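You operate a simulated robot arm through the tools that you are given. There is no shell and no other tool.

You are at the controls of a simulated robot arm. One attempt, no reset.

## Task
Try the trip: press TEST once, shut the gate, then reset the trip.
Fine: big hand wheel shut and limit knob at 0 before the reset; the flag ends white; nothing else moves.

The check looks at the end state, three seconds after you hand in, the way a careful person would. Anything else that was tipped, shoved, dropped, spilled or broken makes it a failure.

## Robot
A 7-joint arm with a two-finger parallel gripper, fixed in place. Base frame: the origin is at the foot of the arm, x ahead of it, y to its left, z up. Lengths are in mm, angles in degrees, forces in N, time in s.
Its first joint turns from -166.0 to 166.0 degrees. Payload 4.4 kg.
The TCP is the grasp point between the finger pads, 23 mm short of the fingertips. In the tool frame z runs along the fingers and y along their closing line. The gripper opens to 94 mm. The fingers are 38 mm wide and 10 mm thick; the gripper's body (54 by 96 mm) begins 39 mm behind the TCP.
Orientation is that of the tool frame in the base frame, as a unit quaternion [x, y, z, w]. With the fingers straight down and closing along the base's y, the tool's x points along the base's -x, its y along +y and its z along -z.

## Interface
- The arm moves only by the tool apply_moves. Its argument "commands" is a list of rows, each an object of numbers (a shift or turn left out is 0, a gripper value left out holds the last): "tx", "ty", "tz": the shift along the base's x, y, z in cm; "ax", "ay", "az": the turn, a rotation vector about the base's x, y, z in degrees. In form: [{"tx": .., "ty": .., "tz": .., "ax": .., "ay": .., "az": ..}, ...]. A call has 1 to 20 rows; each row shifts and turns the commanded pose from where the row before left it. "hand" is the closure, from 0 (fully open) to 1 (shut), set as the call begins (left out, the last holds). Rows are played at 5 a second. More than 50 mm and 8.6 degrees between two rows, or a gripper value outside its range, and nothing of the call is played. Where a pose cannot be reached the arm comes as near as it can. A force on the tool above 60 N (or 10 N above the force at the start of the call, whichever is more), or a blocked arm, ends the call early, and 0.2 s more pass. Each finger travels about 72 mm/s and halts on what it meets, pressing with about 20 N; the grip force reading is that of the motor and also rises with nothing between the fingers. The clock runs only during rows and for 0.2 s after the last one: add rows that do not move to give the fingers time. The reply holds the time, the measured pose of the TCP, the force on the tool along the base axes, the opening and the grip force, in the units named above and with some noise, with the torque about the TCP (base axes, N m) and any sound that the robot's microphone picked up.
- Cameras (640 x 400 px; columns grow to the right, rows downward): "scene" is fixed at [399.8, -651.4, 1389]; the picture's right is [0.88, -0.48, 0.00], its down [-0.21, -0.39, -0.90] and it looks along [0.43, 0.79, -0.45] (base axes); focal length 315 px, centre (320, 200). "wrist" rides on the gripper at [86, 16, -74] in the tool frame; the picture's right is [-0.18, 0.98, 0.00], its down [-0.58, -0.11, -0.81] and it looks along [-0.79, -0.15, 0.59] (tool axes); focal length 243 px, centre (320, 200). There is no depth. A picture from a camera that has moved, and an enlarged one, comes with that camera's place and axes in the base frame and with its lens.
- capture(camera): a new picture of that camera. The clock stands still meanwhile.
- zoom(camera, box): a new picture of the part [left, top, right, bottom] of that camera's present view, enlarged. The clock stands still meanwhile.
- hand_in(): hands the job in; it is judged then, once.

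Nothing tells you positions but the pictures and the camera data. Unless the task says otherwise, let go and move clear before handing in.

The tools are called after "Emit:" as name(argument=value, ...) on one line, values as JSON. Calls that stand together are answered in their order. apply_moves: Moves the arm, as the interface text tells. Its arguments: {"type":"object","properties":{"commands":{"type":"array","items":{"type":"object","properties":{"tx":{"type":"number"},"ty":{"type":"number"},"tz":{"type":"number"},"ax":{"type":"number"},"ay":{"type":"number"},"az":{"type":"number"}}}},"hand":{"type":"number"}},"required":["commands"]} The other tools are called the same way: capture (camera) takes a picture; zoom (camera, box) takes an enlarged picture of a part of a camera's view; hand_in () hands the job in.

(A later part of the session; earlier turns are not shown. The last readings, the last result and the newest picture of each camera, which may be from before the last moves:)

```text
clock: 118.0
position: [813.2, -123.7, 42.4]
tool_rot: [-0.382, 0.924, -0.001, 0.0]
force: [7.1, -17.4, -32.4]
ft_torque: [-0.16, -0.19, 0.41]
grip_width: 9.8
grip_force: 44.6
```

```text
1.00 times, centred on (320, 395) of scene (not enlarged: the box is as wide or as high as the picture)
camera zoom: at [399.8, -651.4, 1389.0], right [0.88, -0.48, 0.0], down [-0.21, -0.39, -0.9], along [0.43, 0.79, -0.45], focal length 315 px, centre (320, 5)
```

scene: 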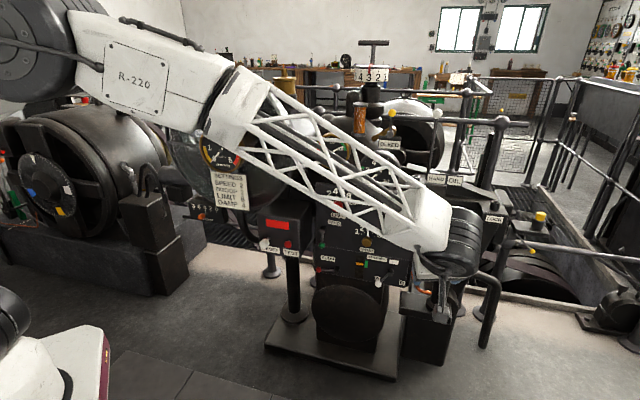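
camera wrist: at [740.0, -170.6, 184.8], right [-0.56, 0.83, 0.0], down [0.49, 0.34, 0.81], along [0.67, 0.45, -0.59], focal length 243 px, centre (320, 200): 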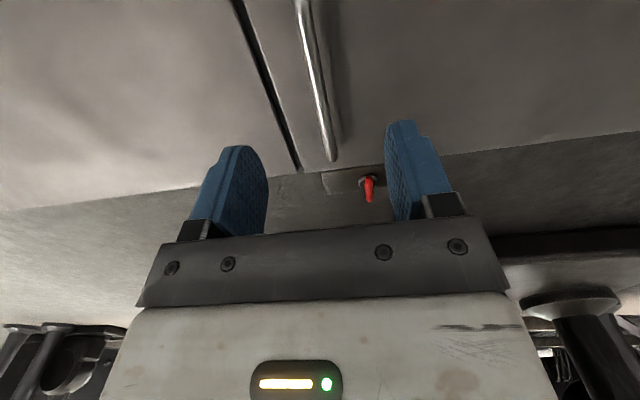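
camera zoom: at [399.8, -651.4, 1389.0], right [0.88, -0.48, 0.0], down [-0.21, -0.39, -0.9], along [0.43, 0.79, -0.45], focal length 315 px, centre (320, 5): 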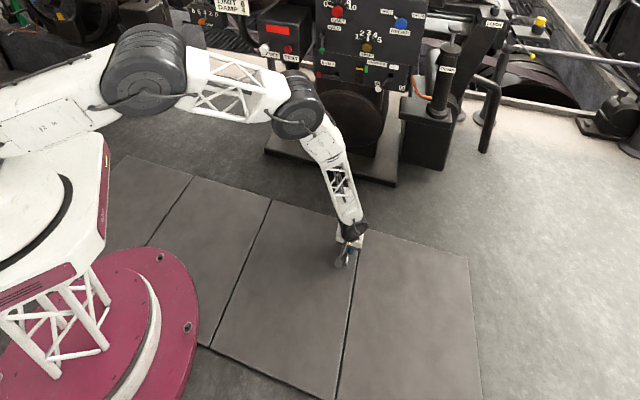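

Emit:
apply_moves(commands=[{"tz": 0.5}, {"tz": 0.5}, {}])

Emit:
zoom(camera="wrist", box=[0, 0, 640, 10])

Emit:
zoom(camera="scene", box=[270, 385, 430, 400])

```text
clock: 118.8
position: [815.7, -122.4, 53.0]
tool_rot: [-0.383, 0.924, -0.001, 0.0]
force: [0.4, 0.0, 0.7]
ft_torque: [-0.06, 0.0, 0.0]
grip_width: 0.0
grip_force: 43.0
```

```text
1.00 times, centred on (320, 5) of wrist (not enlarged: the box is as wide or as high as the picture)
camera zoom: at [741.4, -171.5, 127.0], right [-0.56, 0.83, 0.0], down [0.49, 0.34, 0.81], along [0.67, 0.45, -0.59], focal length 243 px, centre (320, 395)
```

zoom: 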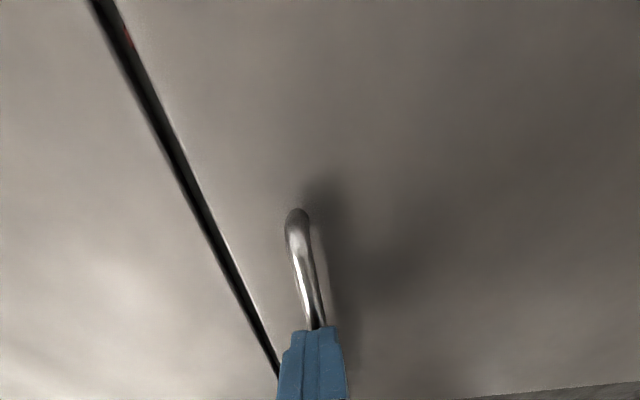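

```text
4.00 times, centred on (350, 392) of scene
camera zoom: at [399.8, -651.4, 1389.0], right [0.88, -0.48, 0.0], down [-0.21, -0.39, -0.9], along [0.43, 0.79, -0.45], focal length 1261 px, centre (200, -570)
```

zoom: 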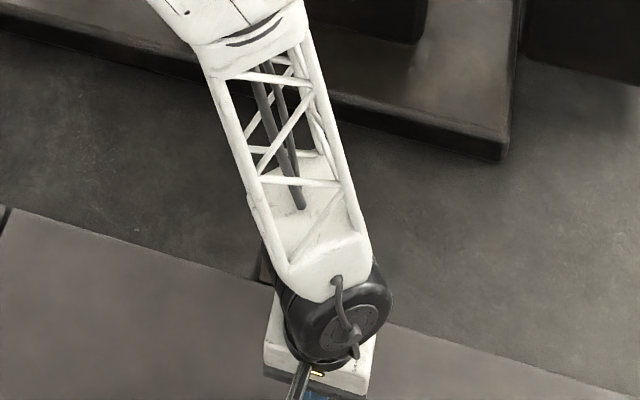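

The bar slipped out at about 32 N and the hatch didn't move, so the red latch is probably holding it. I'll look closely at the latch.

Emit:
apply_moves(commands=[{"tz": 3}, {"tz": 3}, {"tz": 3, "tx": -1, "ty": -1}, {"tz": 3, "tx": -1, "ty": -1}, {"tz": 2, "tx": 2, "ty": 2}, {"tx": 2, "ty": 2}, {}], hand=0.6)

Emit:
zoom(camera="wrist", box=[280, 40, 440, 160])

Emit:
capture(camera="wrist")

```text
clock: 120.5
position: [835.0, -101.8, 191.9]
tool_rot: [-0.382, 0.924, 0.0, 0.001]
force: [-0.1, 0.7, 0.1]
ft_torque: [0.01, 0.0, 0.01]
grip_width: 37.6
grip_force: 0.1
```

```text
3.33 times, centred on (360, 100) of wrist
camera zoom: at [761.1, -151.4, 265.8], right [-0.56, 0.83, 0.0], down [0.49, 0.34, 0.81], along [0.67, 0.45, -0.59], focal length 809 px, centre (187, 533)
```

zoom: 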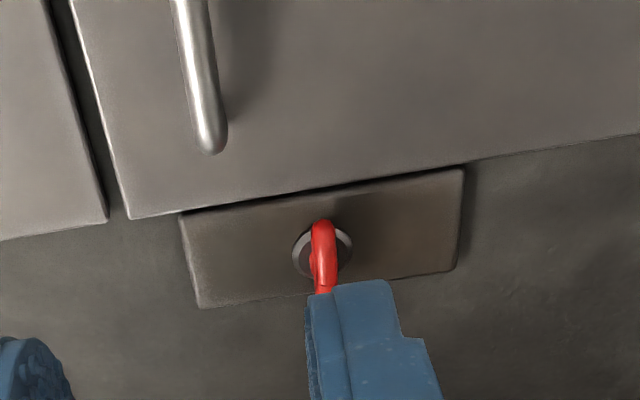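

```text
taken
camera wrist: at [761.1, -151.4, 265.8], right [-0.56, 0.83, 0.0], down [0.49, 0.34, 0.81], along [0.67, 0.45, -0.59], focal length 243 px, centre (320, 200)
```

wrist: 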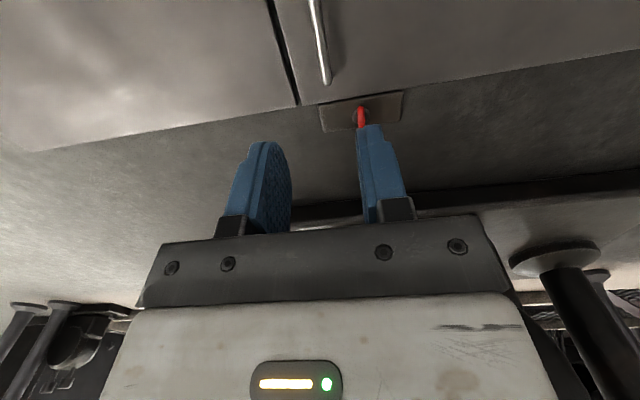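

The latch is a red wing standing about 29 mm tall at (886, -7), lined up across the hatch edge. I'll grip it with the tool down and try a quarter turn.

Emit:
apply_moves(commands=[{"tx": 1.6, "ty": 3}, {"tx": 1.7, "ty": 3.2}, {"tx": 1.7, "ty": 3.2}, {"tz": -3}, {"tz": -3}, {"tz": -3}, {}])

Emit:
capture(camera="wrist")

Emit:
zoom(camera="wrist", box=[240, 40, 400, 240])

Emit:
zoom(camera="wrist", box=[0, 0, 640, 10])

```text
clock: 122.0
position: [884.1, -8.5, 104.2]
tool_rot: [-0.382, 0.924, -0.001, 0.0]
force: [1.0, 0.2, -0.4]
ft_torque: [0.04, 0.0, -0.02]
grip_width: 37.3
grip_force: 0.1
```

```text
taken
camera wrist: at [810.5, -58.9, 176.8], right [-0.56, 0.83, 0.0], down [0.49, 0.34, 0.81], along [0.67, 0.45, -0.59], focal length 243 px, centre (320, 200)
```

wrist: 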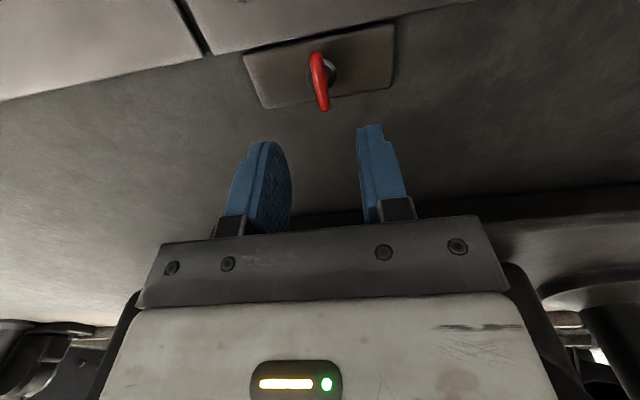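

```text
2.00 times, centred on (320, 140) of wrist
camera zoom: at [810.5, -58.9, 176.8], right [-0.56, 0.83, 0.0], down [0.49, 0.34, 0.81], along [0.67, 0.45, -0.59], focal length 485 px, centre (320, 320)
```

zoom: 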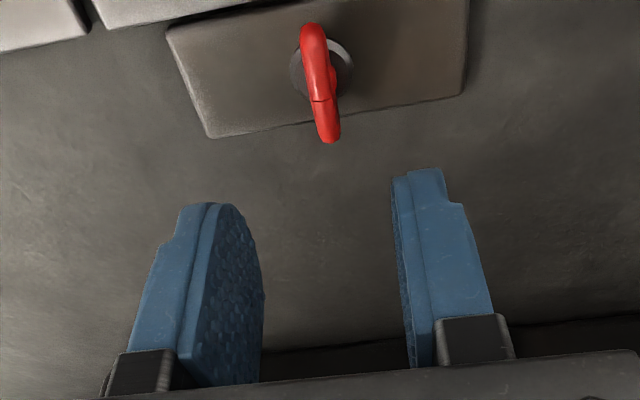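

```text
1.00 times, centred on (320, 5) of wrist (not enlarged: the box is as wide or as high as the picture)
camera zoom: at [810.5, -58.9, 176.8], right [-0.56, 0.83, 0.0], down [0.49, 0.34, 0.81], along [0.67, 0.45, -0.59], focal length 243 px, centre (320, 395)
```

zoom: 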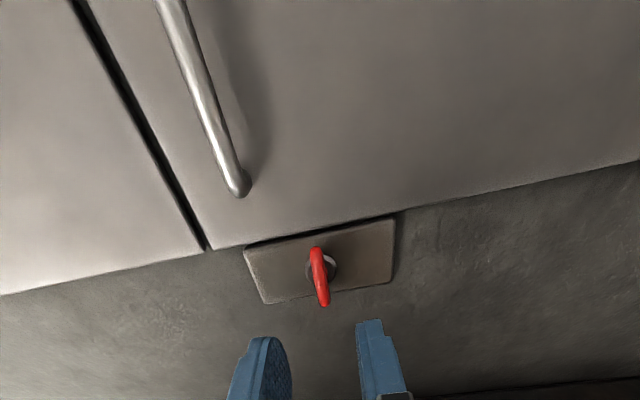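

Centred on the wing. Descending and gripping.

Emit:
apply_moves(commands=[{"tz": -3}, {"tz": -2.5}, {"tz": -1}, {"tz": -0.7}, {}])

Emit:
zoom(camera="wrist", box=[240, 80, 400, 240])

```text
clock: 123.2
position: [884.1, -8.7, 33.1]
tool_rot: [-0.382, 0.924, -0.001, 0.0]
force: [-0.2, -0.1, -0.6]
ft_torque: [0.02, 0.0, -0.02]
grip_width: 37.9
grip_force: 0.0
```

```text
2.50 times, centred on (320, 160) of wrist
camera zoom: at [810.8, -58.8, 106.0], right [-0.56, 0.83, 0.0], down [0.49, 0.34, 0.81], along [0.67, 0.45, -0.59], focal length 606 px, centre (320, 300)
```

zoom: 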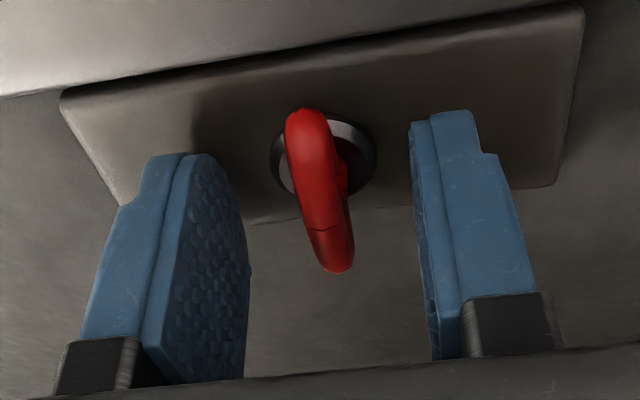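

Emit:
apply_moves(commands=[{"tz": -0.3}, {}, {}, {}], hand=1)

Emit:
zoom(camera="wrist", box=[240, 80, 400, 240])

```text
clock: 123.8
position: [883.0, -8.4, 30.1]
tool_rot: [-0.383, 0.924, 0.0, -0.002]
force: [-14.1, 5.7, 20.1]
ft_torque: [-0.13, 0.24, 0.01]
grip_width: 10.2
grip_force: 20.3
stopped in row 2: the force on the tool passed its limit at 73 N (the readings are from after the stop); the commanded pose is now the measured one
```

```text
2.50 times, centred on (320, 160) of wrist
camera zoom: at [810.4, -57.5, 104.1], right [-0.56, 0.83, 0.0], down [0.49, 0.34, 0.8], along [0.66, 0.45, -0.59], focal length 606 px, centre (320, 300)
```

zoom: 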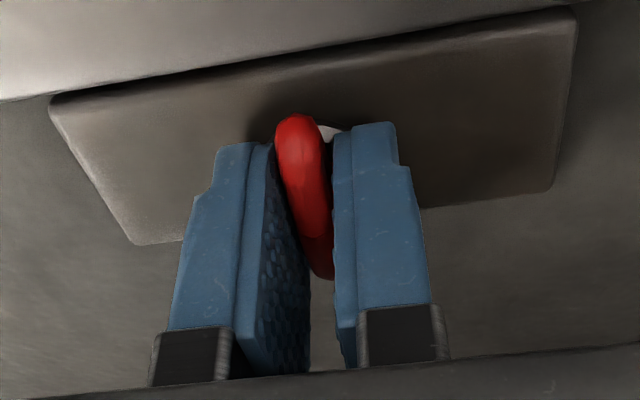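

Emit:
apply_moves(commands=[{"tz": 0.15, "tx": -0.06, "ty": 0.05}, {}, {}])

```text
clock: 124.6
position: [882.9, -9.0, 30.6]
tool_rot: [-0.381, 0.925, -0.001, 0.0]
force: [22.4, -22.8, -32.7]
ft_torque: [0.04, -0.12, 0.11]
grip_width: 10.0
grip_force: 45.0
```

Emit:
apply_moves(commands=[{"tz": -0.09, "tx": 0.045, "ty": -0.045}, {}])

Emit:
apply_moves(commands=[{"az": 3}, {"az": 3}, {}])

```text
clock: 125.2
position: [881.2, -7.3, 30.2]
tool_rot: [-0.382, 0.924, 0.0, 0.0]
force: [-9.9, -24.9, 21.6]
ft_torque: [-0.27, 0.08, 0.08]
grip_width: 9.7
grip_force: 44.8
```

```text
clock: 126.0
position: [883.6, -7.7, 31.5]
tool_rot: [-0.431, 0.902, 0.0, -0.001]
force: [-7.8, -20.8, 19.6]
ft_torque: [-0.04, 0.0, -1.53]
grip_width: 12.5
grip_force: 45.0
```

Counter-clockwise meets a stop (1.5 N·m). Trying clockwise.

Emit:
apply_moves(commands=[{"az": -3}, {"az": -3}, {"az": -3}, {"az": -3}, {}])

Emit:
zoom(camera="wrist", box=[240, 80, 400, 240])

```text
clock: 127.2
position: [883.8, -5.8, 31.9]
tool_rot: [-0.333, 0.943, -0.002, -0.001]
force: [21.2, -11.5, -7.4]
ft_torque: [-0.19, 0.22, 0.16]
grip_width: 10.0
grip_force: 45.2
```

```text
2.50 times, centred on (320, 160) of wrist
camera zoom: at [806.4, -49.4, 104.7], right [-0.47, 0.88, 0.0], down [0.52, 0.28, 0.81], along [0.71, 0.38, -0.59], focal length 606 px, centre (320, 300)
```

zoom: 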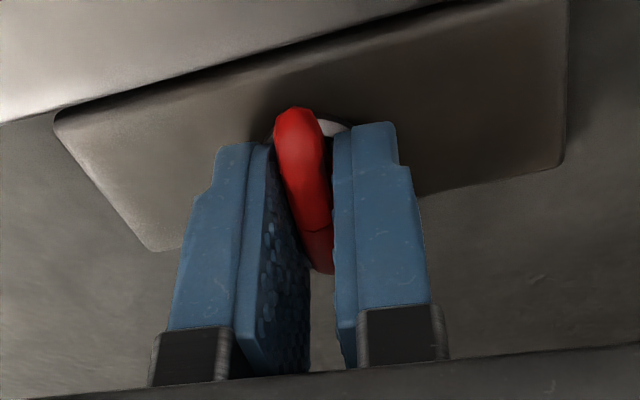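

Clockwise turns freely with the lever following. Continuing the quarter turn.

Emit:
apply_moves(commands=[{"az": -4}, {"az": -4}, {"az": -4}, {"az": -4}, {"az": -4}, {}])

Emit:
zoom(camera="wrist", box=[240, 80, 400, 240])

```text
clock: 128.1
position: [884.7, -9.2, 31.8]
tool_rot: [-0.219, 0.976, -0.001, 0.0]
force: [7.4, -5.6, -12.0]
ft_torque: [-0.33, 0.91, 0.04]
grip_width: 9.8
grip_force: 44.6
stopped in row 4: the force on the tool passed its limit at 62 N (the readings are from after the stop); the commanded pose is now the measured one
```

```text
2.50 times, centred on (320, 160) of wrist
camera zoom: at [799.3, -31.2, 104.8], right [-0.25, 0.97, 0.0], down [0.57, 0.15, 0.81], along [0.78, 0.2, -0.59], focal length 606 px, centre (320, 300)
```

zoom: 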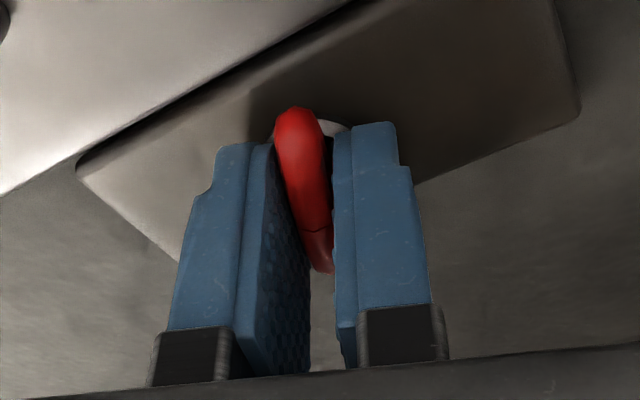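

Emit:
apply_moves(commands=[{"az": -4}, {"az": -4}, {"az": -4}, {}])

Emit:
apply_moves(commands=[{"az": -4}, {"az": -4}, {"az": -4}, {}])

```text
clock: 129.1
position: [884.5, -11.0, 29.8]
tool_rot: [-0.115, 0.993, -0.001, 0.001]
force: [19.9, -34.1, -25.9]
ft_torque: [-0.07, 0.06, 0.24]
grip_width: 10.0
grip_force: 45.1
```

```text
clock: 129.5
position: [885.7, -10.7, 30.7]
tool_rot: [-0.091, 0.996, -0.001, 0.0]
force: [7.4, -8.5, -11.3]
ft_torque: [0.18, 0.21, 0.03]
grip_width: 9.9
grip_force: 44.5
stopped in row 1: the force on the tool passed its limit at 63 N (the readings are from after the stop); the commanded pose is now the measured one
```

Emit:
apply_moves(commands=[{"ty": -0.05, "tz": -0.05}, {"az": -4}, {"az": -4}, {}])

Emit:
apply_moves(commands=[{"ty": -0.03}, {"az": -4}, {"az": -4}, {}])

Emit:
capture(camera="wrist")

```text
clock: 130.5
position: [886.6, -10.5, 30.6]
tool_rot: [-0.02, 1.0, -0.001, 0.001]
force: [4.8, -11.1, 1.4]
ft_torque: [0.09, 1.41, 0.06]
grip_width: 9.9
grip_force: 45.2
```

```text
clock: 131.5
position: [884.4, -11.7, 29.8]
tool_rot: [0.05, 0.999, 0.0, 0.001]
force: [-13.5, -27.3, 30.5]
ft_torque: [0.05, 0.26, 0.16]
grip_width: 10.0
grip_force: 44.7
```

```text
taken
camera wrist: at [800.5, 12.8, 104.6], right [0.28, 0.96, 0.0], down [0.57, -0.16, 0.81], along [0.77, -0.23, -0.59], focal length 243 px, centre (320, 200)
```

wrist: 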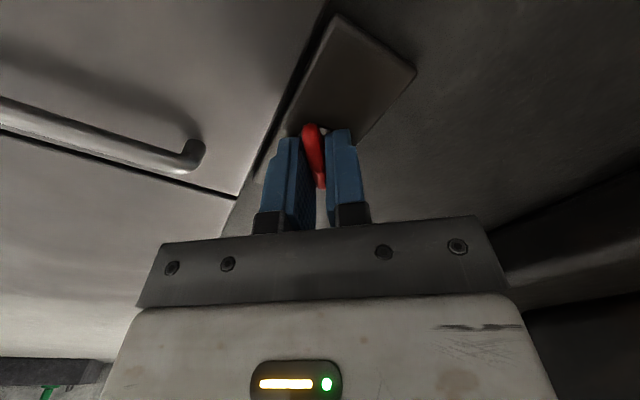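

Emit:
apply_moves(commands=[{"ty": -0.06, "tz": 0.05}, {"az": -4}, {"az": -4}, {}])

Emit:
apply_moves(commands=[{"az": -4}, {"az": -4}, {}])

```text
clock: 132.5
position: [885.6, -12.5, 31.2]
tool_rot: [0.12, 0.993, -0.001, 0.001]
force: [13.3, -31.8, -25.5]
ft_torque: [0.23, -0.47, 0.17]
grip_width: 10.1
grip_force: 44.7
```

```text
clock: 133.2
position: [883.7, -12.7, 30.9]
tool_rot: [0.183, 0.983, -0.001, 0.0]
force: [4.7, -12.7, -7.5]
ft_torque: [0.36, 0.26, 0.08]
grip_width: 9.9
grip_force: 44.9
stopped in row 3: the force on the tool passed its limit at 62 N (the readings are from after the stop); the commanded pose is now the measured one
```

Emit:
apply_moves(commands=[{"ty": -0.06, "tz": -0.02}, {"az": -4}, {"az": -4}, {}])

Emit:
apply_moves(commands=[{"ty": -0.03}, {"az": -4}, {"az": -4}, {}])

Emit:
apply_moves(commands=[{"ty": -0.03}, {"az": -4}, {"az": -4}, {}])

```text
clock: 134.2
position: [885.0, -14.1, 30.7]
tool_rot: [0.251, 0.968, 0.0, 0.0]
force: [-13.0, -9.2, 19.3]
ft_torque: [0.74, 0.96, 0.09]
grip_width: 10.0
grip_force: 45.4
```

```text
clock: 135.2
position: [884.2, -14.1, 30.4]
tool_rot: [0.318, 0.948, -0.001, 0.0]
force: [-24.0, -22.7, 26.3]
ft_torque: [0.5, 0.69, 0.17]
grip_width: 9.8
grip_force: 45.3
```

```text
clock: 135.9
position: [884.1, -14.6, 30.5]
tool_rot: [0.373, 0.928, -0.001, 0.0]
force: [-5.0, -9.4, 7.1]
ft_torque: [-0.27, -0.72, 0.03]
grip_width: 9.9
grip_force: 45.5
stopped in row 3: the force on the tool passed its limit at 62 N (the readings are from after the stop); the commanded pose is now the measured one
```

Emit:
apply_moves(commands=[{"ty": -0.02}, {"az": -2}, {"az": -2}, {}])

Emit:
capture(camera="wrist")

```text
clock: 136.9
position: [883.3, -15.1, 31.2]
tool_rot: [0.406, 0.914, -0.002, -0.001]
force: [-7.0, -13.2, 6.0]
ft_torque: [-0.14, -0.31, 1.66]
grip_width: 10.6
grip_force: 44.8
```

```text
taken
camera wrist: at [837.4, 59.9, 104.7], right [0.85, 0.52, 0.0], down [0.31, -0.5, 0.81], along [0.42, -0.69, -0.59], focal length 243 px, centre (320, 200)
```

wrist: 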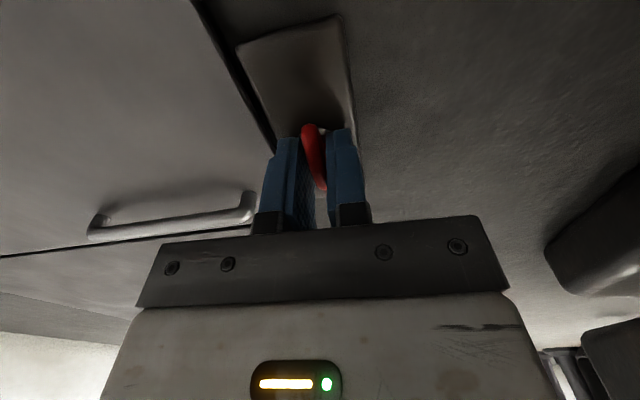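

The latch reached its 90° stop, so the hatch is unlatched. Releasing and going up, then back to the handle.

Emit:
apply_moves(commands=[{"az": 2}, {}, {}, {}], hand=0.5)

Emit:
apply_moves(commands=[{"tz": 2}, {"tz": 3}, {"tz": 3}, {"tz": 3, "az": 8}, {"az": 8}, {"az": 8}, {"az": 8}, {"az": 8, "tx": -2, "ty": -2}, {"az": 8, "tx": -2, "ty": -2}, {"az": 8, "tx": -2, "ty": -3}, {"az": 8, "tx": -1, "ty": -3}, {"az": 8}, {"az": 8}, {"az": 8}, {}])

Emit:
capture(camera="wrist")

Emit:
zoom(camera="wrist", box=[0, 0, 640, 10])

```text
clock: 137.9
position: [884.0, -13.7, 31.4]
tool_rot: [0.39, 0.921, -0.001, 0.0]
force: [8.9, 49.2, -2.5]
ft_torque: [1.17, -0.23, 0.03]
grip_width: 28.8
grip_force: 0.1
```

```text
clock: 141.1
position: [812.5, -116.3, 142.1]
tool_rot: [-0.361, 0.933, -0.001, 0.0]
force: [-0.3, 0.1, 0.1]
ft_torque: [-0.02, 0.04, 0.0]
grip_width: 47.1
grip_force: 0.0
```

```text
taken
camera wrist: at [737.0, -161.2, 214.1], right [-0.52, 0.85, 0.0], down [0.5, 0.31, 0.81], along [0.69, 0.42, -0.59], focal length 243 px, centre (320, 200)
```

wrist: 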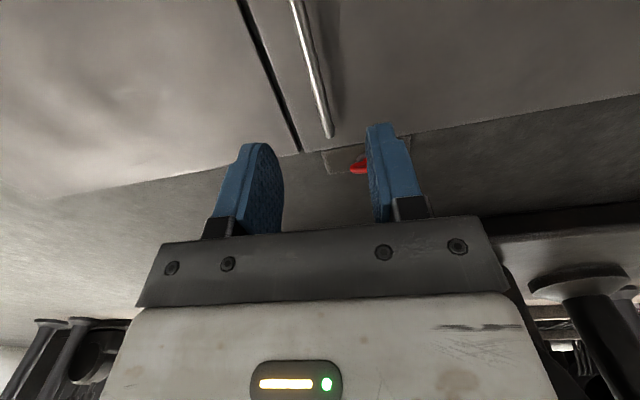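

```text
1.00 times, centred on (320, 5) of wrist (not enlarged: the box is as wide or as high as the picture)
camera zoom: at [737.0, -161.2, 214.1], right [-0.52, 0.85, 0.0], down [0.5, 0.31, 0.81], along [0.69, 0.42, -0.59], focal length 243 px, centre (320, 395)
```

zoom: 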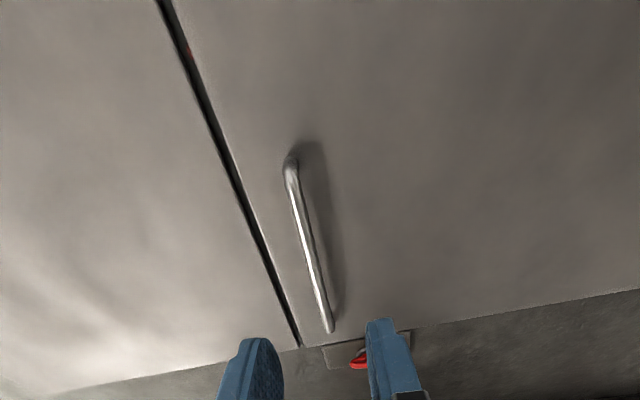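

The latch now lies parallel to the edge. Centring over the handle bar and gripping it again for a gentle lift.

Emit:
apply_moves(commands=[{"tx": 0.34, "ty": -0.37}, {"tz": -4}, {"tz": -4}, {"tz": -2}, {"tz": -1}, {}])

Emit:
apply_moves(commands=[{}, {}, {}, {}], hand=1)

Emit:
apply_moves(commands=[{"tz": 0.4}, {"tz": 0.4}, {}])

```text
clock: 142.6
position: [818.4, -120.1, 31.2]
tool_rot: [-0.359, 0.933, -0.002, 0.0]
force: [-11.3, -1.7, 16.9]
ft_torque: [0.35, 0.56, 0.26]
grip_width: 49.1
grip_force: 2.0
stopped in row 6: the force on the tool passed its limit at 63 N (the readings are from after the stop); the commanded pose is now the measured one
```

```text
clock: 143.0
position: [817.9, -118.3, 31.5]
tool_rot: [-0.36, 0.933, -0.001, -0.001]
force: [2.7, -1.2, 1.5]
ft_torque: [-0.1, 0.06, 0.57]
grip_width: 11.8
grip_force: 16.5
stopped in row 1: the force on the tool passed its limit at 70 N (the readings are from after the stop); the commanded pose is now the measured one
```

```text
clock: 143.8
position: [818.9, -117.9, 39.1]
tool_rot: [-0.36, 0.933, 0.0, -0.001]
force: [12.9, 1.6, -13.3]
ft_torque: [-0.03, -0.09, 1.75]
grip_width: 11.3
grip_force: 44.9
```

Emit:
zoom(camera="wrist", box=[0, 0, 640, 10])

Emit:
zoom(camera="wrist", box=[200, 60, 440, 240])

Emit:
zoom(camera="scene", box=[0, 390, 640, 400])

```text
1.00 times, centred on (320, 5) of wrist (not enlarged: the box is as wide or as high as the picture)
camera zoom: at [742.7, -163.8, 113.6], right [-0.52, 0.85, 0.0], down [0.5, 0.31, 0.81], along [0.69, 0.42, -0.59], focal length 243 px, centre (320, 395)
```

zoom: 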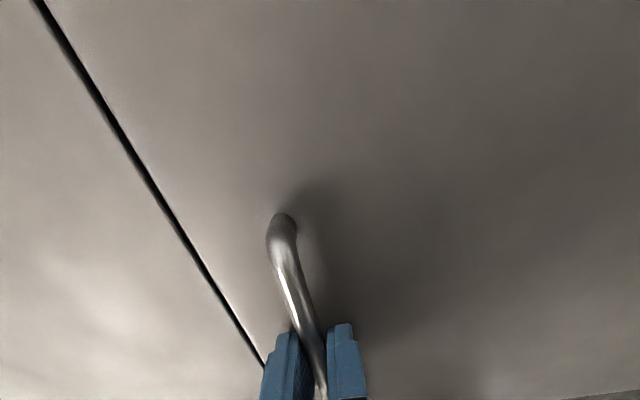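

```text
2.22 times, centred on (320, 150) of wrist
camera zoom: at [742.7, -163.8, 113.6], right [-0.52, 0.85, 0.0], down [0.5, 0.31, 0.81], along [0.69, 0.42, -0.59], focal length 539 px, centre (320, 311)
```

zoom: 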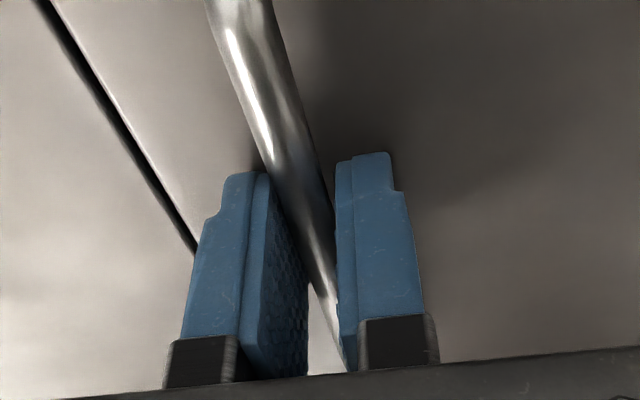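

```text
1.00 times, centred on (320, 395) of scene (not enlarged: the box is as wide or as high as the picture)
camera zoom: at [399.8, -651.4, 1389.0], right [0.88, -0.48, 0.0], down [-0.21, -0.39, -0.9], along [0.43, 0.79, -0.45], focal length 315 px, centre (320, 5)
```

zoom: 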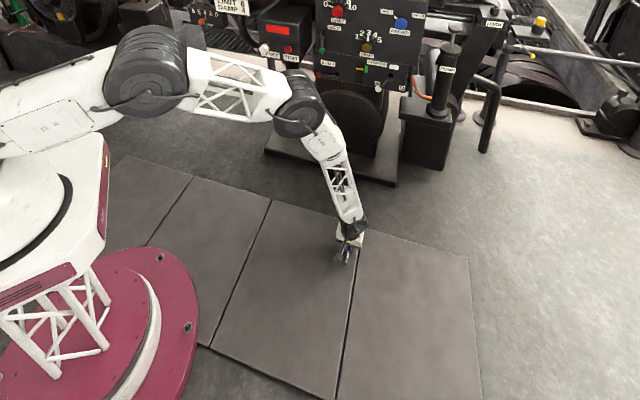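

The hatch seems to be rising with only ~13 N. I'll square the yaw and lift further along the hinge arc.

Emit:
apply_moves(commands=[{"az": 3}, {"tz": 0.5}, {"tz": 0.5}, {"tz": 0.5}, {}])

Emit:
zoom(camera="wrist", box=[0, 0, 640, 10])

Emit:
capture(camera="wrist")

```text
clock: 145.0
position: [816.9, -116.7, 53.8]
tool_rot: [-0.385, 0.923, 0.0, -0.001]
force: [10.4, 27.1, -14.4]
ft_torque: [0.39, -0.43, -0.8]
grip_width: 9.7
grip_force: 44.8
```

```text
1.00 times, centred on (320, 5) of wrist (not enlarged: the box is as wide or as high as the picture)
camera zoom: at [744.2, -167.2, 127.6], right [-0.57, 0.82, 0.0], down [0.49, 0.34, 0.8], along [0.66, 0.46, -0.59], focal length 243 px, centre (320, 395)
```

zoom: 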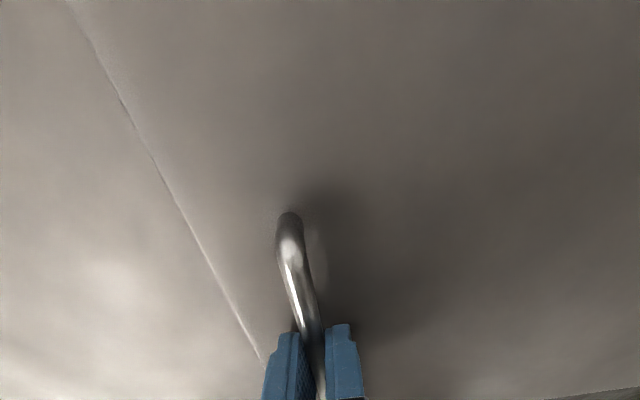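

```text
taken
camera wrist: at [744.2, -167.2, 127.6], right [-0.57, 0.82, 0.0], down [0.49, 0.34, 0.8], along [0.66, 0.46, -0.59], focal length 243 px, centre (320, 200)
```

wrist: 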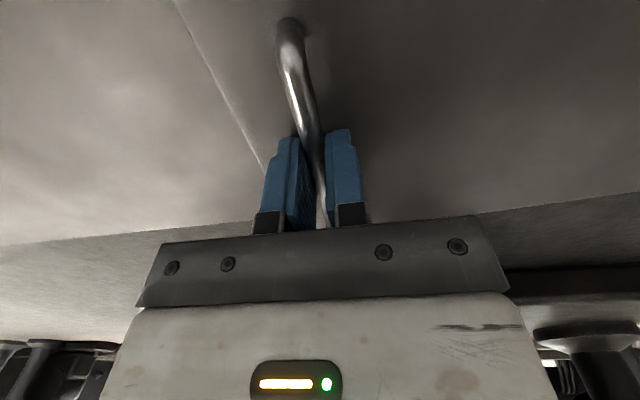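

The hatch is definitely rising: its edge now covers the gap, which fits a hinge along the left seam. I'll follow the arc step by step while watching the force.

Emit:
apply_moves(commands=[{"tx": 0.0, "ty": 0.06}, {"tx": -0.17, "ty": 0.18, "tz": 1.43}, {"tx": -0.17, "ty": 0.18, "tz": 1.43}, {"tx": -0.27, "ty": 0.3, "tz": 1.56}, {"tx": -0.27, "ty": 0.3, "tz": 1.56}, {}])

Emit:
zoom(camera="scene", box=[0, 390, 640, 400])

Emit:
zoom(camera="wrist", box=[0, 0, 640, 10])

```text
clock: 146.4
position: [809.0, -108.5, 113.9]
tool_rot: [-0.384, 0.923, -0.001, 0.0]
force: [2.7, -49.4, -1.8]
ft_torque: [-0.6, -0.05, -0.06]
grip_width: 10.0
grip_force: 45.1
```

```text
1.00 times, centred on (320, 395) of scene (not enlarged: the box is as wide or as high as the picture)
camera zoom: at [399.8, -651.4, 1389.0], right [0.88, -0.48, 0.0], down [-0.21, -0.39, -0.9], along [0.43, 0.79, -0.45], focal length 315 px, centre (320, 5)
```

zoom: 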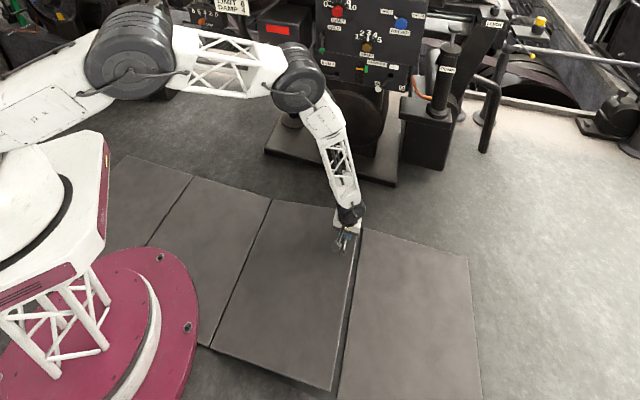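

```text
1.00 times, centred on (320, 5) of wrist (not enlarged: the box is as wide or as high as the picture)
camera zoom: at [736.6, -158.2, 188.9], right [-0.57, 0.82, 0.0], down [0.49, 0.34, 0.81], along [0.67, 0.46, -0.59], focal length 243 px, centre (320, 395)
```

zoom: 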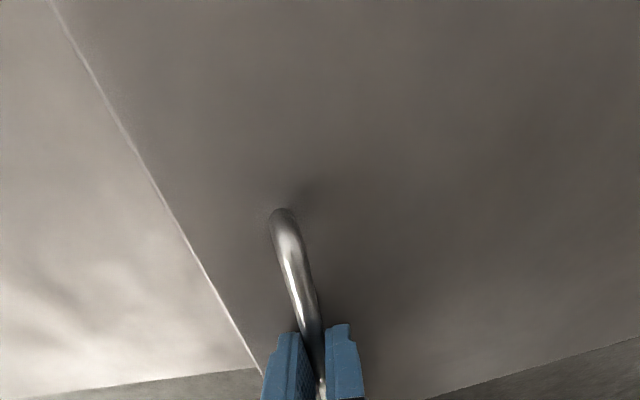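

The hatch is opening on its left hinge. Relieving the side load and continuing.

Emit:
apply_moves(commands=[{"tx": 0.01, "ty": -0.1}, {"tx": -0.35, "ty": 0.37, "tz": 1.52}, {"tx": -0.35, "ty": 0.37, "tz": 1.52}, {"tx": -0.44, "ty": 0.47, "tz": 1.47}, {"tx": -0.44, "ty": 0.47, "tz": 1.47}, {}])

```text
clock: 147.8
position: [795.2, -93.4, 175.1]
tool_rot: [-0.383, 0.924, -0.001, 0.001]
force: [2.1, -13.6, -7.9]
ft_torque: [-0.25, -0.03, 0.1]
grip_width: 9.9
grip_force: 44.8
stopped in row 6: the force on the tool passed its limit at 61 N (the readings are from after the stop); the commanded pose is now the measured one
```

Emit:
apply_moves(commands=[{"ty": -0.02}, {"tx": -0.46, "ty": 0.5, "tz": 1.3}, {"tx": -0.46, "ty": 0.5, "tz": 1.3}, {"tx": -0.58, "ty": 0.62, "tz": 1.34}, {"tx": -0.58, "ty": 0.62, "tz": 1.34}, {}])

Emit:
zoom(camera="scene", box=[0, 390, 640, 400])

```text
clock: 149.2
position: [772.4, -70.8, 227.3]
tool_rot: [-0.383, 0.924, 0.0, 0.001]
force: [-5.9, -45.6, 7.5]
ft_torque: [-0.9, 0.17, 0.37]
grip_width: 9.9
grip_force: 45.1
```

```text
1.00 times, centred on (320, 395) of scene (not enlarged: the box is as wide or as high as the picture)
camera zoom: at [399.8, -651.4, 1389.0], right [0.88, -0.48, 0.0], down [-0.21, -0.39, -0.9], along [0.43, 0.79, -0.45], focal length 315 px, centre (320, 5)
```

zoom: 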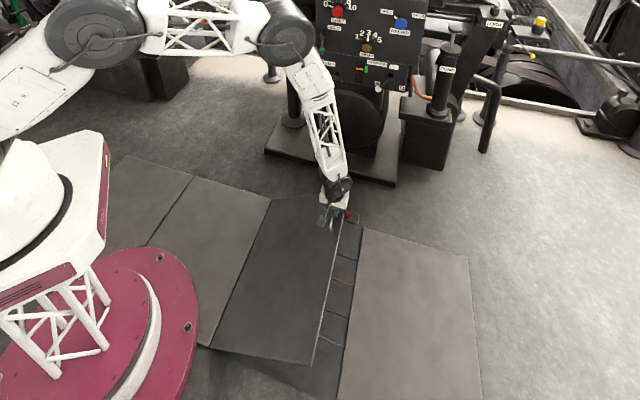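

Emit:
apply_moves(commands=[{"tx": -0.04, "ty": -0.1}, {"tx": -0.68, "ty": 0.68, "tz": 1.26}, {"tx": -0.68, "ty": 0.68, "tz": 1.26}, {"tx": -0.75, "ty": 0.75, "tz": 1.17}, {"tx": -0.75, "ty": 0.75, "tz": 1.17}, {}])

```text
clock: 150.6
position: [746.4, -42.5, 277.2]
tool_rot: [-0.383, 0.924, -0.002, 0.002]
force: [1.8, -16.0, -3.0]
ft_torque: [-0.48, -0.01, 0.67]
grip_width: 9.7
grip_force: 44.8
stopped in row 6: the force on the tool passed its limit at 62 N (the readings are from after the stop); the commanded pose is now the measured one
```

Emit:
apply_moves(commands=[{"ty": -0.03}, {"tx": -0.83, "ty": 0.79, "tz": 1.07}, {"tx": -0.83, "ty": 0.79, "tz": 1.07}, {"tx": -0.89, "ty": 0.85, "tz": 0.97}, {"tx": -0.89, "ty": 0.85, "tz": 0.97}, {}])

Emit:
zoom(camera="scene", box=[0, 390, 640, 400])

```text
clock: 152.0
position: [712.7, -9.7, 318.1]
tool_rot: [-0.384, 0.923, -0.002, 0.003]
force: [17.4, -7.7, 11.2]
ft_torque: [-0.4, -0.24, 0.75]
grip_width: 10.0
grip_force: 44.8
```

```text
1.00 times, centred on (320, 395) of scene (not enlarged: the box is as wide or as high as the picture)
camera zoom: at [399.8, -651.4, 1389.0], right [0.88, -0.48, 0.0], down [-0.21, -0.39, -0.9], along [0.43, 0.79, -0.45], focal length 315 px, centre (320, 5)
```

zoom: 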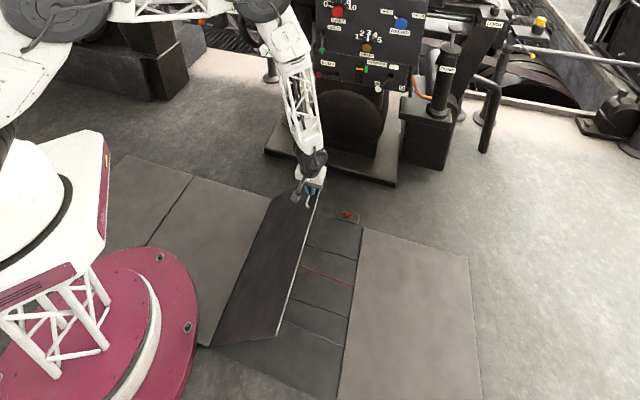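

Emit:
apply_moves(commands=[{"tx": 0.03, "ty": -0.03, "tz": 0.03}, {"tx": -0.95, "ty": 0.92, "tz": 0.87}, {"tx": -0.95, "ty": 0.92, "tz": 0.87}, {"tx": -1.0, "ty": 0.97, "tz": 0.75}, {"tx": -1.0, "ty": 0.97, "tz": 0.75}, {}])

Emit:
apply_moves(commands=[{}, {"tx": -1.03, "ty": 1.0, "tz": 0.63}, {"tx": -1.03, "ty": 1.0, "tz": 0.63}, {}])

```text
clock: 153.4
position: [674.6, 28.2, 352.2]
tool_rot: [-0.383, 0.924, -0.003, 0.003]
force: [39.1, 5.2, 38.3]
ft_torque: [-0.39, -0.6, 0.96]
grip_width: 9.7
grip_force: 45.2
```

```text
clock: 154.1
position: [664.0, 40.7, 359.4]
tool_rot: [-0.384, 0.924, -0.002, 0.002]
force: [3.7, -4.8, -2.9]
ft_torque: [-1.17, 0.63, 1.06]
grip_width: 9.8
grip_force: 44.7
stopped in row 3: the force on the tool passed its limit at 66 N (the readings are from after the stop); the commanded pose is now the measured one
```

Emit:
apply_moves(commands=[{}, {"tx": -0.86, "ty": 0.85, "tz": 0.5}, {"tx": -0.86, "ty": 0.85, "tz": 0.5}, {}])

Emit:
apply_moves(commands=[{}, {"tx": -1.1, "ty": 1.1, "tz": 0.5}, {"tx": -1.1, "ty": 1.1, "tz": 0.5}, {}])

Emit:
zoom(camera="scene", box=[0, 390, 640, 400])

Emit:
capture(camera="wrist")

```text
clock: 155.1
position: [645.7, 57.2, 369.2]
tool_rot: [-0.383, 0.924, -0.003, 0.003]
force: [1.9, -14.0, 16.9]
ft_torque: [0.46, -1.0, 1.1]
grip_width: 9.5
grip_force: 44.5
```

```text
clock: 156.1
position: [623.8, 78.7, 378.5]
tool_rot: [-0.384, 0.924, -0.002, 0.003]
force: [1.0, -13.4, 23.5]
ft_torque: [-0.96, 0.48, 1.1]
grip_width: 9.7
grip_force: 45.2
```

```text
1.00 times, centred on (320, 395) of scene (not enlarged: the box is as wide or as high as the picture)
camera zoom: at [399.8, -651.4, 1389.0], right [0.88, -0.48, 0.0], down [-0.21, -0.39, -0.9], along [0.43, 0.79, -0.45], focal length 315 px, centre (320, 5)
```

zoom: 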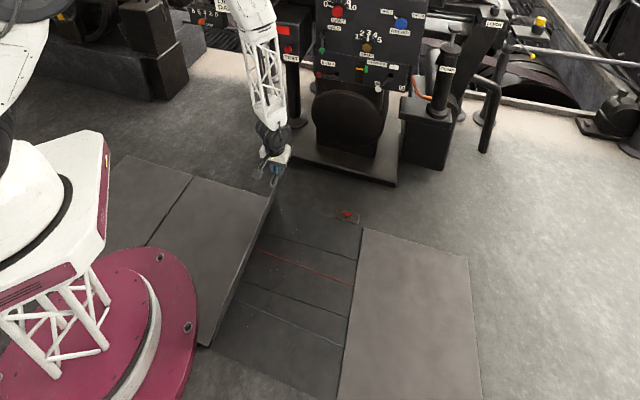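

```text
taken
camera wrist: at [550.6, 29.9, 451.7], right [-0.57, 0.82, -0.01], down [0.48, 0.34, 0.81], along [0.67, 0.46, -0.59], focal length 243 px, centre (320, 200)
```

wrist: 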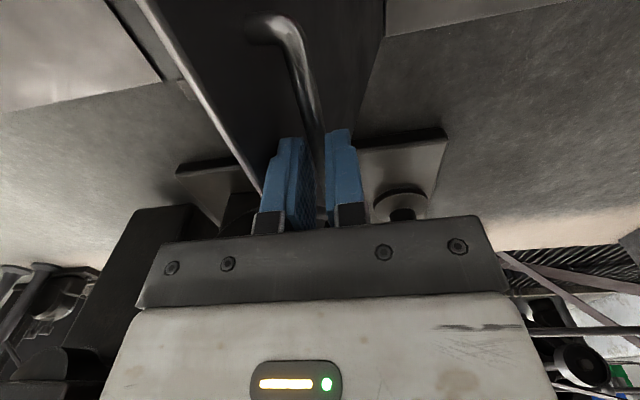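

The hatch is nearly upright. I'll zoom into the opening to see what's below.

Emit:
zoom(camera="scene", box=[200, 380, 360, 400])

Emit:
zoom(camera="scene", box=[100, 360, 460, 400])

Emit:
zoom(camera="wrist", box=[0, 0, 640, 10])

```text
4.00 times, centred on (280, 390) of scene
camera zoom: at [399.8, -651.4, 1389.0], right [0.88, -0.48, 0.0], down [-0.21, -0.39, -0.9], along [0.43, 0.79, -0.45], focal length 1261 px, centre (480, -560)
```

zoom: 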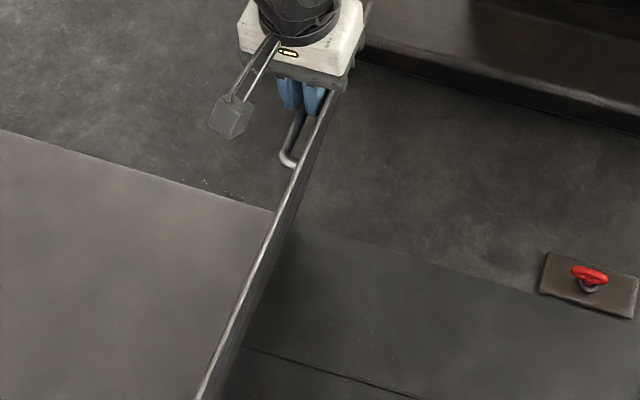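

```text
1.78 times, centred on (280, 380) of scene
camera zoom: at [399.8, -651.4, 1389.0], right [0.88, -0.48, 0.0], down [-0.21, -0.39, -0.9], along [0.43, 0.79, -0.45], focal length 560 px, centre (391, -120)
```

zoom: 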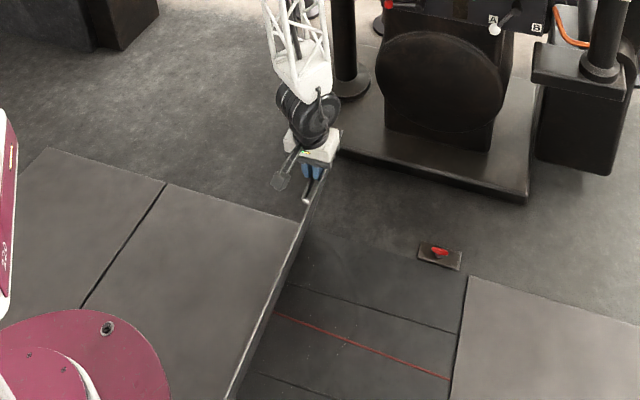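

```text
1.00 times, centred on (320, 5) of wrist (not enlarged: the box is as wide or as high as the picture)
camera zoom: at [550.6, 29.9, 451.7], right [-0.57, 0.82, -0.01], down [0.48, 0.34, 0.81], along [0.67, 0.46, -0.59], focal length 243 px, centre (320, 395)
```

zoom: 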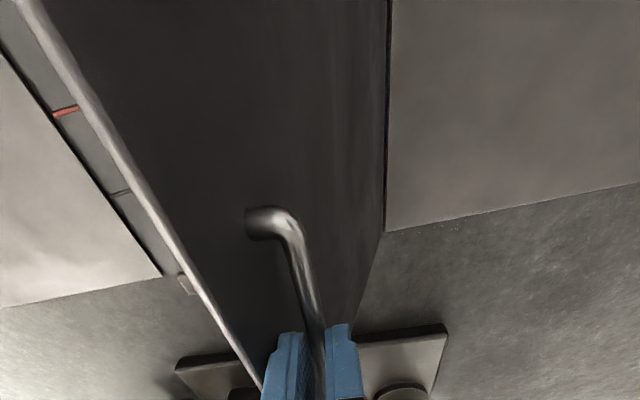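

It's only a shallow cable trench with black and red cables, no hand wheel. I'll close the hatch the same way and relatch it so everything is as it was.

Emit:
apply_moves(commands=[{"tx": 1.1, "ty": -1.1, "tz": -0.49}, {"tx": 1.1, "ty": -1.1, "tz": -0.49}, {"tx": 0.86, "ty": -0.86, "tz": -0.49}, {"tx": 0.86, "ty": -0.86, "tz": -0.49}, {}])

Emit:
apply_moves(commands=[{"tx": 1.24, "ty": -1.24, "tz": -0.89}, {"tx": 1.24, "ty": -1.24, "tz": -0.89}, {}])

```text
clock: 157.3
position: [663.1, 39.9, 359.8]
tool_rot: [-0.384, 0.924, -0.002, 0.003]
force: [-9.1, -33.8, 24.9]
ft_torque: [-1.17, 0.41, 1.16]
grip_width: 9.7
grip_force: 44.8
```

```text
clock: 158.1
position: [688.9, 14.7, 342.2]
tool_rot: [-0.384, 0.923, -0.002, 0.003]
force: [5.0, -15.9, 12.0]
ft_torque: [0.48, -0.91, 0.91]
grip_width: 9.6
grip_force: 45.4
```

Emit:
apply_moves(commands=[{"tx": 0.97, "ty": -0.97, "tz": -0.88}, {"tx": 0.97, "ty": -0.97, "tz": -0.88}, {"tx": 0.91, "ty": -0.92, "tz": -1.0}, {"tx": 0.91, "ty": -0.92, "tz": -1.0}, {}])

Emit:
apply_moves(commands=[{"tx": 0.85, "ty": -0.85, "tz": -1.1}, {"tx": 0.85, "ty": -0.85, "tz": -1.1}, {"tx": 0.78, "ty": -0.78, "tz": -1.2}, {"tx": 0.78, "ty": -0.78, "tz": -1.2}, {}])

```text
clock: 159.3
position: [727.6, -23.2, 303.3]
tool_rot: [-0.384, 0.923, -0.003, 0.004]
force: [26.3, -0.1, 8.0]
ft_torque: [0.58, -1.1, 0.83]
grip_width: 9.7
grip_force: 44.9
```

```text
clock: 160.5
position: [759.0, -56.0, 258.0]
tool_rot: [-0.383, 0.924, -0.002, 0.005]
force: [35.0, 3.7, 6.5]
ft_torque: [0.36, -0.99, 0.59]
grip_width: 9.8
grip_force: 45.0
```

Emit:
apply_moves(commands=[{"tx": 0.06}, {"tx": 0.7, "ty": -0.7, "tz": -1.3}, {"tx": 0.7, "ty": -0.7, "tz": -1.3}, {"tx": 0.62, "ty": -0.62, "tz": -1.37}, {"tx": 0.62, "ty": -0.62, "tz": -1.37}, {}])

Emit:
apply_moves(commands=[{"tx": 0.03}, {"tx": 0.53, "ty": -0.53, "tz": -1.45}, {"tx": 0.53, "ty": -0.53, "tz": -1.45}, {"tx": 0.44, "ty": -0.44, "tz": -1.51}, {"tx": 0.44, "ty": -0.44, "tz": -1.51}, {}])

```text
clock: 161.8
position: [784.6, -82.6, 203.8]
tool_rot: [-0.384, 0.923, -0.003, 0.003]
force: [4.1, -10.3, -8.7]
ft_torque: [-0.11, -0.2, 0.52]
grip_width: 9.7
grip_force: 45.1
stopped in row 6: the force on the tool passed its limit at 61 N (the readings are from after the stop); the commanded pose is now the measured one
```

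```text
clock: 163.2
position: [806.0, -101.7, 145.2]
tool_rot: [-0.383, 0.924, -0.002, 0.001]
force: [-6.4, -6.2, -15.1]
ft_torque: [-0.21, 0.14, 0.26]
grip_width: 9.7
grip_force: 45.3
```

Emit:
apply_moves(commands=[{"tx": 0.35, "ty": -0.37, "tz": -1.55}, {"tx": 0.35, "ty": -0.37, "tz": -1.55}, {"tx": 0.25, "ty": -0.27, "tz": -1.6}, {"tx": 0.25, "ty": -0.27, "tz": -1.6}, {}])

Emit:
apply_moves(commands=[{"tx": 0.1, "ty": -0.2, "tz": -1.5}, {"tx": 0.1, "ty": -0.15, "tz": -1.3}, {}])

```text
clock: 164.4
position: [817.0, -113.0, 81.5]
tool_rot: [-0.384, 0.923, -0.002, 0.003]
force: [-12.0, -5.0, -15.1]
ft_torque: [0.51, -0.47, -0.21]
grip_width: 9.5
grip_force: 45.0
```

```text
clock: 165.2
position: [818.2, -116.7, 52.1]
tool_rot: [-0.383, 0.924, -0.002, 0.003]
force: [-4.3, 46.1, -14.5]
ft_torque: [1.04, -0.01, -1.77]
grip_width: 10.1
grip_force: 44.9
```

Emit:
apply_moves(commands=[{"ty": 0.09}, {"tz": -0.7}, {"tz": -0.6}, {}])

Emit:
apply_moves(commands=[{"tz": -0.3}, {"tz": -0.3}, {}])

```text
clock: 166.0
position: [818.9, -116.8, 43.7]
tool_rot: [-0.384, 0.923, -0.002, 0.001]
force: [-6.6, 4.7, 11.5]
ft_torque: [-0.27, 0.47, -0.46]
grip_width: 9.8
grip_force: 44.7
stopped in row 3: the force on the tool passed its limit at 82 N (the readings are from after the stop); the commanded pose is now the measured one
```

```text
clock: 166.8
position: [819.2, -117.3, 36.8]
tool_rot: [-0.383, 0.924, -0.002, 0.001]
force: [-9.0, 23.2, 30.1]
ft_torque: [0.3, 0.17, -0.53]
grip_width: 9.7
grip_force: 44.8
```

Emit:
zoom(camera="wrist", box=[0, 0, 640, 10])

Emit:
zoom(camera="wrist", box=[100, 60, 440, 240])

Emit:
zoom(camera="scene", box=[170, 340, 490, 400])

```text
1.00 times, centred on (320, 5) of wrist (not enlarged: the box is as wide or as high as the picture)
camera zoom: at [745.8, -167.0, 110.7], right [-0.57, 0.82, 0.0], down [0.48, 0.34, 0.81], along [0.67, 0.46, -0.59], focal length 243 px, centre (320, 395)
```

zoom: 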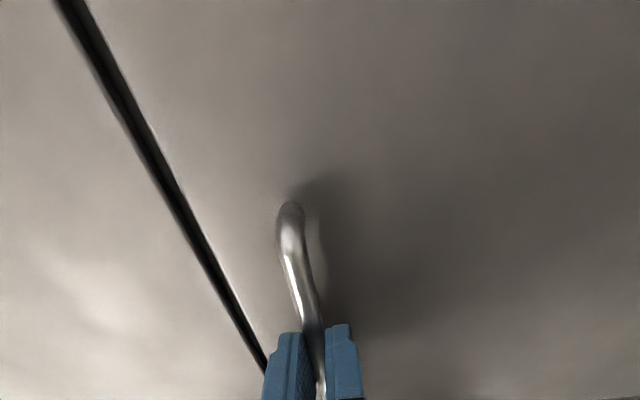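

```text
1.88 times, centred on (270, 150) of wrist
camera zoom: at [745.8, -167.0, 110.7], right [-0.57, 0.82, 0.0], down [0.48, 0.34, 0.81], along [0.67, 0.46, -0.59], focal length 457 px, centre (414, 294)
```

zoom: 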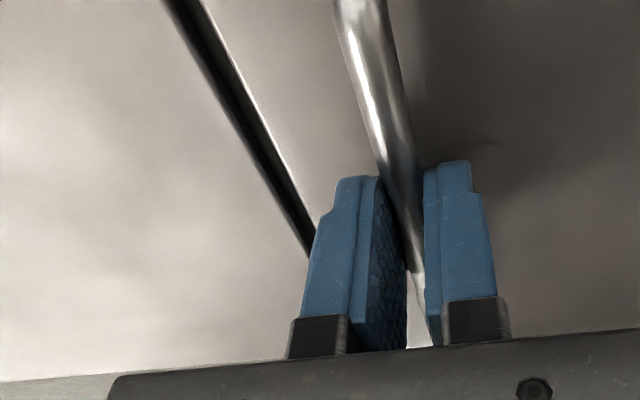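

```text
2.00 times, centred on (330, 370) of scene
camera zoom: at [399.8, -651.4, 1389.0], right [0.88, -0.48, 0.0], down [-0.21, -0.39, -0.9], along [0.43, 0.79, -0.45], focal length 630 px, centre (300, -140)
```

zoom: 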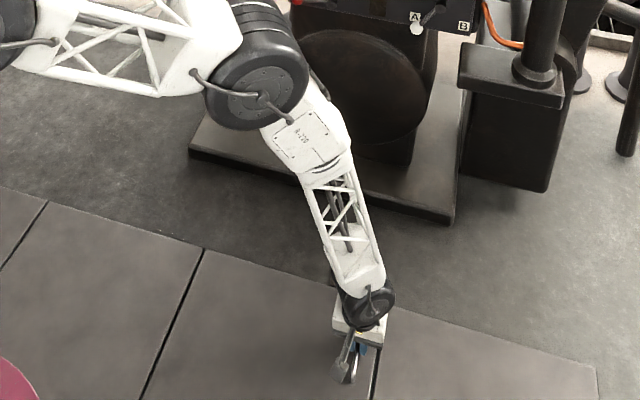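

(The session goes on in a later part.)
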